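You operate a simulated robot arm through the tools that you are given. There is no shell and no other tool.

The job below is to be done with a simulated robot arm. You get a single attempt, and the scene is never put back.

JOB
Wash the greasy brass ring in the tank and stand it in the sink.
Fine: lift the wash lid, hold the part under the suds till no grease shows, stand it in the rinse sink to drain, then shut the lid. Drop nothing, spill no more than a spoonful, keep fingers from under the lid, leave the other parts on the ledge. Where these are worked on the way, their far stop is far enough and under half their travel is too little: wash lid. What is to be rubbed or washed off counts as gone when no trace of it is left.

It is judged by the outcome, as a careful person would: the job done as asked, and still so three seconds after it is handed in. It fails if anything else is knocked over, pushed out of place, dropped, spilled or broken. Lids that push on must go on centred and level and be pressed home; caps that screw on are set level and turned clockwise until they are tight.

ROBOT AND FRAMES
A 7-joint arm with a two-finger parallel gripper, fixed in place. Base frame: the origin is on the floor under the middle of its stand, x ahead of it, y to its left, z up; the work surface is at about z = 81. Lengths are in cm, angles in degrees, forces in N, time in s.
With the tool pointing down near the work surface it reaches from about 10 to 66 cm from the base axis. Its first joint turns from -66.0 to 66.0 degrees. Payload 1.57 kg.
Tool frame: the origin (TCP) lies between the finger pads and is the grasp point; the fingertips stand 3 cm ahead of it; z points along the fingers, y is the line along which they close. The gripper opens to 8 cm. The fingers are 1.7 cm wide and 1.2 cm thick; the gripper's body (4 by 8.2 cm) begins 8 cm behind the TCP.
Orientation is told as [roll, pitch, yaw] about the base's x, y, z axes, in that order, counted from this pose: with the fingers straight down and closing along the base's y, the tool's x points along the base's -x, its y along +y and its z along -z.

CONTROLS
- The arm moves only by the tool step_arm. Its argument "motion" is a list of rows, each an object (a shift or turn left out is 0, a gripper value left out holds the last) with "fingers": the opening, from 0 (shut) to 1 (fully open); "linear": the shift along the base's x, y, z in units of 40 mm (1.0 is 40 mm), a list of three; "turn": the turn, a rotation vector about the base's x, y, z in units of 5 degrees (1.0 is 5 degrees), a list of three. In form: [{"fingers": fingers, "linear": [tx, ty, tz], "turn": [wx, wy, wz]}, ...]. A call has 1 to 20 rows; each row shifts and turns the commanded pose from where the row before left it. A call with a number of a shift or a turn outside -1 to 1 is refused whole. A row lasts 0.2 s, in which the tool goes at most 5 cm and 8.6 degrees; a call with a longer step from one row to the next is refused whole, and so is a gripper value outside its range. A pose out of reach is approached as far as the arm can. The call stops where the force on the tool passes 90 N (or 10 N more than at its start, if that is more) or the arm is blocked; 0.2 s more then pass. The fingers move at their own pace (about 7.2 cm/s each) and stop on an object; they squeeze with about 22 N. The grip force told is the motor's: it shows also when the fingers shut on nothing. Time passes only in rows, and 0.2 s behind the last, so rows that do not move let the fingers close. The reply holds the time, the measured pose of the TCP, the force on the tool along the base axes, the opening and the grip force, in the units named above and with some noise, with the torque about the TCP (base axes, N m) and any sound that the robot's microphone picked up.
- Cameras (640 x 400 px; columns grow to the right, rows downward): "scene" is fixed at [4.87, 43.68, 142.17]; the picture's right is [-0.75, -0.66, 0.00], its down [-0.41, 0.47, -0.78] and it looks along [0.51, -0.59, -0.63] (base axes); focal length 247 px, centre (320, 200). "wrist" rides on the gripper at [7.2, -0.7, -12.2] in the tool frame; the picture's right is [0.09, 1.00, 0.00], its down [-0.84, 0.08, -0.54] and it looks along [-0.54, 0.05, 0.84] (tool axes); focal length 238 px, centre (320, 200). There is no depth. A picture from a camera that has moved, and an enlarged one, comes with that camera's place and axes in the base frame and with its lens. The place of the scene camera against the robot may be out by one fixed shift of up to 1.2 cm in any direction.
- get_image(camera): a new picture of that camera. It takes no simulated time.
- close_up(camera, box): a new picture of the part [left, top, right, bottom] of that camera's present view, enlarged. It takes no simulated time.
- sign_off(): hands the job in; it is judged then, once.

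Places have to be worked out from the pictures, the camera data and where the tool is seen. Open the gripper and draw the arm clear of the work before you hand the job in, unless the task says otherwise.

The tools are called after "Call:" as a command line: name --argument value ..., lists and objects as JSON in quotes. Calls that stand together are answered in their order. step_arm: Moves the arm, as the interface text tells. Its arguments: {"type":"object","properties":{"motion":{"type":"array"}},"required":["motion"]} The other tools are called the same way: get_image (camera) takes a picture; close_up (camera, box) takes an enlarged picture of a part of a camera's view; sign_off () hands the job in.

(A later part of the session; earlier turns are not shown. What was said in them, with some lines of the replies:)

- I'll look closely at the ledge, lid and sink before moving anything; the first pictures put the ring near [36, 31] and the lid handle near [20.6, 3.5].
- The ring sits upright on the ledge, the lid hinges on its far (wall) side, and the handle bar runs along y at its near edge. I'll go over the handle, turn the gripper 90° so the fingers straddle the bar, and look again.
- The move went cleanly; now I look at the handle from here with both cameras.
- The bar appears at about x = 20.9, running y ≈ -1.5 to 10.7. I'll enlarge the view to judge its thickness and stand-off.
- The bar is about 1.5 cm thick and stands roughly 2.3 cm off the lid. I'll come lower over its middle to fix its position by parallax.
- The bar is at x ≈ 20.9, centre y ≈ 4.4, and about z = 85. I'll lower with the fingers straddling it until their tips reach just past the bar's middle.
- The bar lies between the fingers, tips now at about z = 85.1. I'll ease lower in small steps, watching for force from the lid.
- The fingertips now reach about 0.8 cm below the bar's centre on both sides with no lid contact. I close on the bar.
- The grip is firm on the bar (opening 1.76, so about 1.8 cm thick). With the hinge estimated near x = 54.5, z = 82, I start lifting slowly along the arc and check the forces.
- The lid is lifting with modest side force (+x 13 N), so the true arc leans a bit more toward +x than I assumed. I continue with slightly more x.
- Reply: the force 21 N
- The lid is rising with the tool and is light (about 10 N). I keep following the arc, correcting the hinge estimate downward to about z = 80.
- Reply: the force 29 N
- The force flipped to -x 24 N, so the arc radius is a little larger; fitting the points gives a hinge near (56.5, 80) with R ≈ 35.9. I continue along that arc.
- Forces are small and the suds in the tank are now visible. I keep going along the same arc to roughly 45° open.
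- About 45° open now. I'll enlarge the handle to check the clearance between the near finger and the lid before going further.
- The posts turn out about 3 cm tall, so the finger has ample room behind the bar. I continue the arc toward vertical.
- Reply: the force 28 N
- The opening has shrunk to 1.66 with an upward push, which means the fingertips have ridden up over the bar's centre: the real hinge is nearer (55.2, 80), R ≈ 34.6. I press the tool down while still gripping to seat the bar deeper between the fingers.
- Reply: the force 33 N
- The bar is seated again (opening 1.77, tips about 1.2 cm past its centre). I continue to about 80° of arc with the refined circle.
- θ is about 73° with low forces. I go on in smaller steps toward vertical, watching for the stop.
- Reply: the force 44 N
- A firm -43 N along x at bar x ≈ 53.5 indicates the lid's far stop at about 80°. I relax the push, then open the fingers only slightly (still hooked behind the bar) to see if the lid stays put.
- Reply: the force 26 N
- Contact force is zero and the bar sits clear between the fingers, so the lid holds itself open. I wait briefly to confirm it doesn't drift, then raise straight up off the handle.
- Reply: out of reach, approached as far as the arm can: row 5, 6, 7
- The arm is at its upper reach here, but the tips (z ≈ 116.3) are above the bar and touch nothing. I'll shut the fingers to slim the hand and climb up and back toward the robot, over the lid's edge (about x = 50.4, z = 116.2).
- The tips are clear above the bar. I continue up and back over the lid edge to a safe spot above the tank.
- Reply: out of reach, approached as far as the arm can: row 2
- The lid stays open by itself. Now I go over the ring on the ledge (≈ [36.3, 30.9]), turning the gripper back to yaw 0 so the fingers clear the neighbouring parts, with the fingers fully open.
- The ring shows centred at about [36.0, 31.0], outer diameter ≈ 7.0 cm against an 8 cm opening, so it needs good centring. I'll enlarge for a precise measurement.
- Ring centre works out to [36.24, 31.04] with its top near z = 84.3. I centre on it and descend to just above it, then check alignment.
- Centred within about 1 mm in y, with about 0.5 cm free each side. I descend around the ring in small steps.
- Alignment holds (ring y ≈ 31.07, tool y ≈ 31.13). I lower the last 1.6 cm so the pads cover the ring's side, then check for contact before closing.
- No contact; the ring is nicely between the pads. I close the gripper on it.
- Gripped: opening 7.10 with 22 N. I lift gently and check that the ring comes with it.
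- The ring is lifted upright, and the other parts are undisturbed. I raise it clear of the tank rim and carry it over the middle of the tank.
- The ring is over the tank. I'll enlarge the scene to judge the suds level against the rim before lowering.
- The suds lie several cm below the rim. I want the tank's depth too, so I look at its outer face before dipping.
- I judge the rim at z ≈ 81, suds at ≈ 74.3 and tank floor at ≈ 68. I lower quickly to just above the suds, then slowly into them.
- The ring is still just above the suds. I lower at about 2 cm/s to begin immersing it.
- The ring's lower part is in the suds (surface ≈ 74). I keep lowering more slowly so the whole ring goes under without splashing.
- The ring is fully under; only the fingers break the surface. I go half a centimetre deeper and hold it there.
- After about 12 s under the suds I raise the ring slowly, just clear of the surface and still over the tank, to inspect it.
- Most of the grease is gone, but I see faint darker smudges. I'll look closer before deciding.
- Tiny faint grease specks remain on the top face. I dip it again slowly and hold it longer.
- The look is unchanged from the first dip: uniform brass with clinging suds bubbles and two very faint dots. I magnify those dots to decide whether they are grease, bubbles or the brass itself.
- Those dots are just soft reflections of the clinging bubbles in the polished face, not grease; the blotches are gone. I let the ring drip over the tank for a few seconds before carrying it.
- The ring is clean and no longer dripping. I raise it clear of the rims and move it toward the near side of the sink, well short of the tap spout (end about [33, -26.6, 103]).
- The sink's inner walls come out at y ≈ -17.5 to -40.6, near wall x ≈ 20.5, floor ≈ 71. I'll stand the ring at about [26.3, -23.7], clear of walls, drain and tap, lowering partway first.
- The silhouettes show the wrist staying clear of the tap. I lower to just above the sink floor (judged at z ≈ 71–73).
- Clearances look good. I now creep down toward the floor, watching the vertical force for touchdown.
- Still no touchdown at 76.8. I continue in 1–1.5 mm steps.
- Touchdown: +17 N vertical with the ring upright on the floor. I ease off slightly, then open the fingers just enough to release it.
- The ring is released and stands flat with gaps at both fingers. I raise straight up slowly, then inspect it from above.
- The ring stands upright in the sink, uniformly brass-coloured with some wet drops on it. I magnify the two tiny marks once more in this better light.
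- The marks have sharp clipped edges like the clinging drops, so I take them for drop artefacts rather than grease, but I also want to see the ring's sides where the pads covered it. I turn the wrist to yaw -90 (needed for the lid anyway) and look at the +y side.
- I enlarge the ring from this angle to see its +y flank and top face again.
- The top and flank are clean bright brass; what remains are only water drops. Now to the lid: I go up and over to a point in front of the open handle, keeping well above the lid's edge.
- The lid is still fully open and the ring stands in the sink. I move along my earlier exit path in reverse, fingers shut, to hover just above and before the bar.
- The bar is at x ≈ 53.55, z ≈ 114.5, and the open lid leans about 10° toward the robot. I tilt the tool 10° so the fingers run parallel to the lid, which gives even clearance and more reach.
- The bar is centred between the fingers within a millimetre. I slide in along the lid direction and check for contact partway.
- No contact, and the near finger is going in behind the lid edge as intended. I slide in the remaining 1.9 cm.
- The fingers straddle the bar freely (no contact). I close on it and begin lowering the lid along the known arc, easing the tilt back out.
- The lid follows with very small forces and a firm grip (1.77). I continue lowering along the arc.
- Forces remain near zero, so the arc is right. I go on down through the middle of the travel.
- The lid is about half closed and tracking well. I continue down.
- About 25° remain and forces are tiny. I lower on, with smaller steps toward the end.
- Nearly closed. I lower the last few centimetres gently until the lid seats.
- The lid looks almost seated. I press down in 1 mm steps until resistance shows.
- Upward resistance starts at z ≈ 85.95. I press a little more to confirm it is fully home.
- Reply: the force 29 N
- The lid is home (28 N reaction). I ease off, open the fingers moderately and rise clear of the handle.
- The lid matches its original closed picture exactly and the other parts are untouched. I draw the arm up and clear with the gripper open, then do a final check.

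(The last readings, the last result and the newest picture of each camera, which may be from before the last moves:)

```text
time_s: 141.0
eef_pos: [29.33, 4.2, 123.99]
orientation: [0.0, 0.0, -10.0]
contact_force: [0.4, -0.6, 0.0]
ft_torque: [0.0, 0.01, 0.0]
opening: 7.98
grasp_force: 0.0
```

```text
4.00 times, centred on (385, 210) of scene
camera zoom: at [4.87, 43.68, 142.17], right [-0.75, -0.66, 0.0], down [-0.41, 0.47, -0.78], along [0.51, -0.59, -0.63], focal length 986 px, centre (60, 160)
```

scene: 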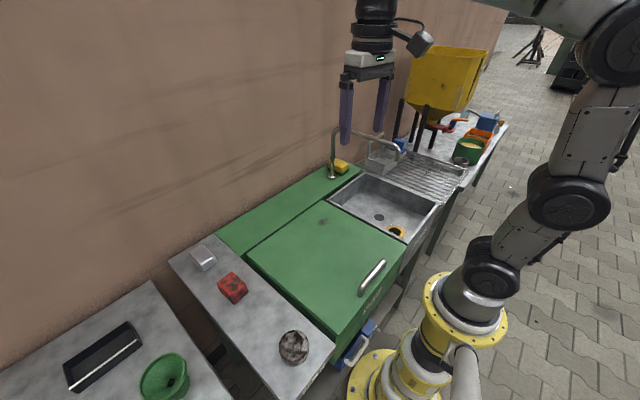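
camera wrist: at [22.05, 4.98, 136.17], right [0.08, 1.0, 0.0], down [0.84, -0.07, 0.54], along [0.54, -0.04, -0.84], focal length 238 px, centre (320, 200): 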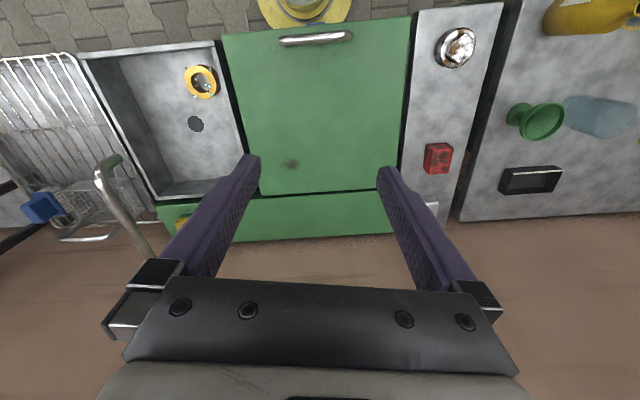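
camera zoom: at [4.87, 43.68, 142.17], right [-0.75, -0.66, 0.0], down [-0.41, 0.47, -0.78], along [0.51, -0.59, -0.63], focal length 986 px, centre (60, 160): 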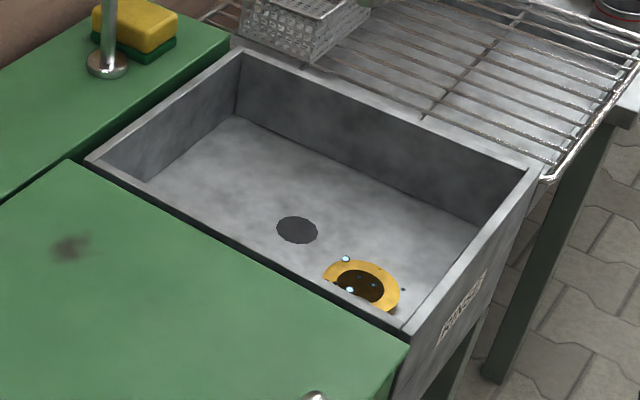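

Everything is in place: lid shut, ring standing in the sink, parts on the ledge unmoved, arm clear and open. One last enlarged look at the ring for any grease.

Call:
close_up --camera "wrist" --box '[175, 55, 230, 110]'

Call:
close_up --camera "wrist" --box '[200, 10, 480, 210]'

```text
7.27 times, centred on (202, 82) of wrist
camera zoom: at [22.05, 4.98, 136.17], right [0.08, 1.0, 0.0], down [0.84, -0.07, 0.54], along [0.54, -0.04, -0.84], focal length 1734 px, centre (1174, 1054)
```

zoom: 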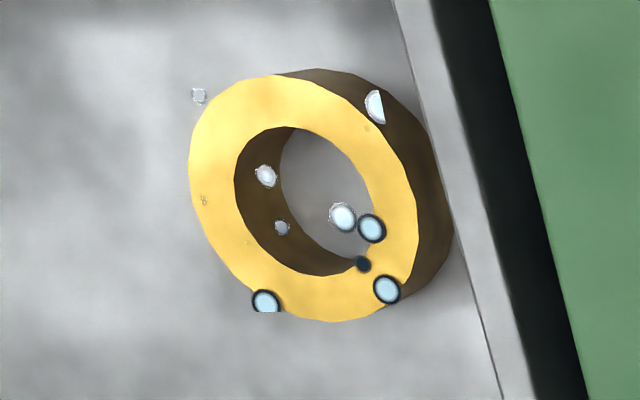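

```text
2.00 times, centred on (340, 110) of wrist
camera zoom: at [22.05, 4.98, 136.17], right [0.08, 1.0, 0.0], down [0.84, -0.07, 0.54], along [0.54, -0.04, -0.84], focal length 477 px, centre (280, 380)
```

zoom: 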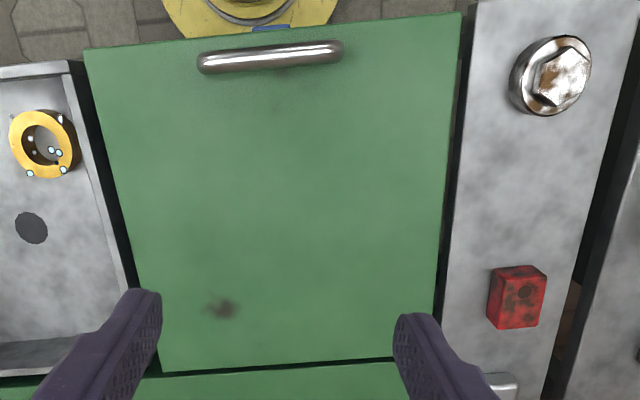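

The ring is bright clean brass with only glassy water drops on it. It stands upright in the sink, the lid is flush shut and the ledge parts are as they were, so I hand the job in.

Call:
sign_off

```text
The job is handed in.
```

I washed the ring, stood it upright in the rinse sink and shut the wash lid. I've handed the job in; no verdict has come back yet.

- **Lid:** I opened it to its far stop, about 80°, where it stayed up by itself. I held it only by the handle, so no fingers went under it. It is shut again and looks the same as it did at the start.
- **Wash:** The ring was under the suds twice, for about 28 seconds in all. The grease blotches were gone after the first dip. I took a few tiny marks left on the top face to be water drops, because they had sharp, clipped edges and didn't change with the second dip. I couldn't look at every bit of the sides the gripper had covered.
- **Sink:** The ring stands flat on the sink floor, clear of the drain and the tap.
- **Everything else:** The other ledge parts are where they were. Nothing was dropped, and I saw no spill outside the tank. The arm is drawn back with the gripper open.
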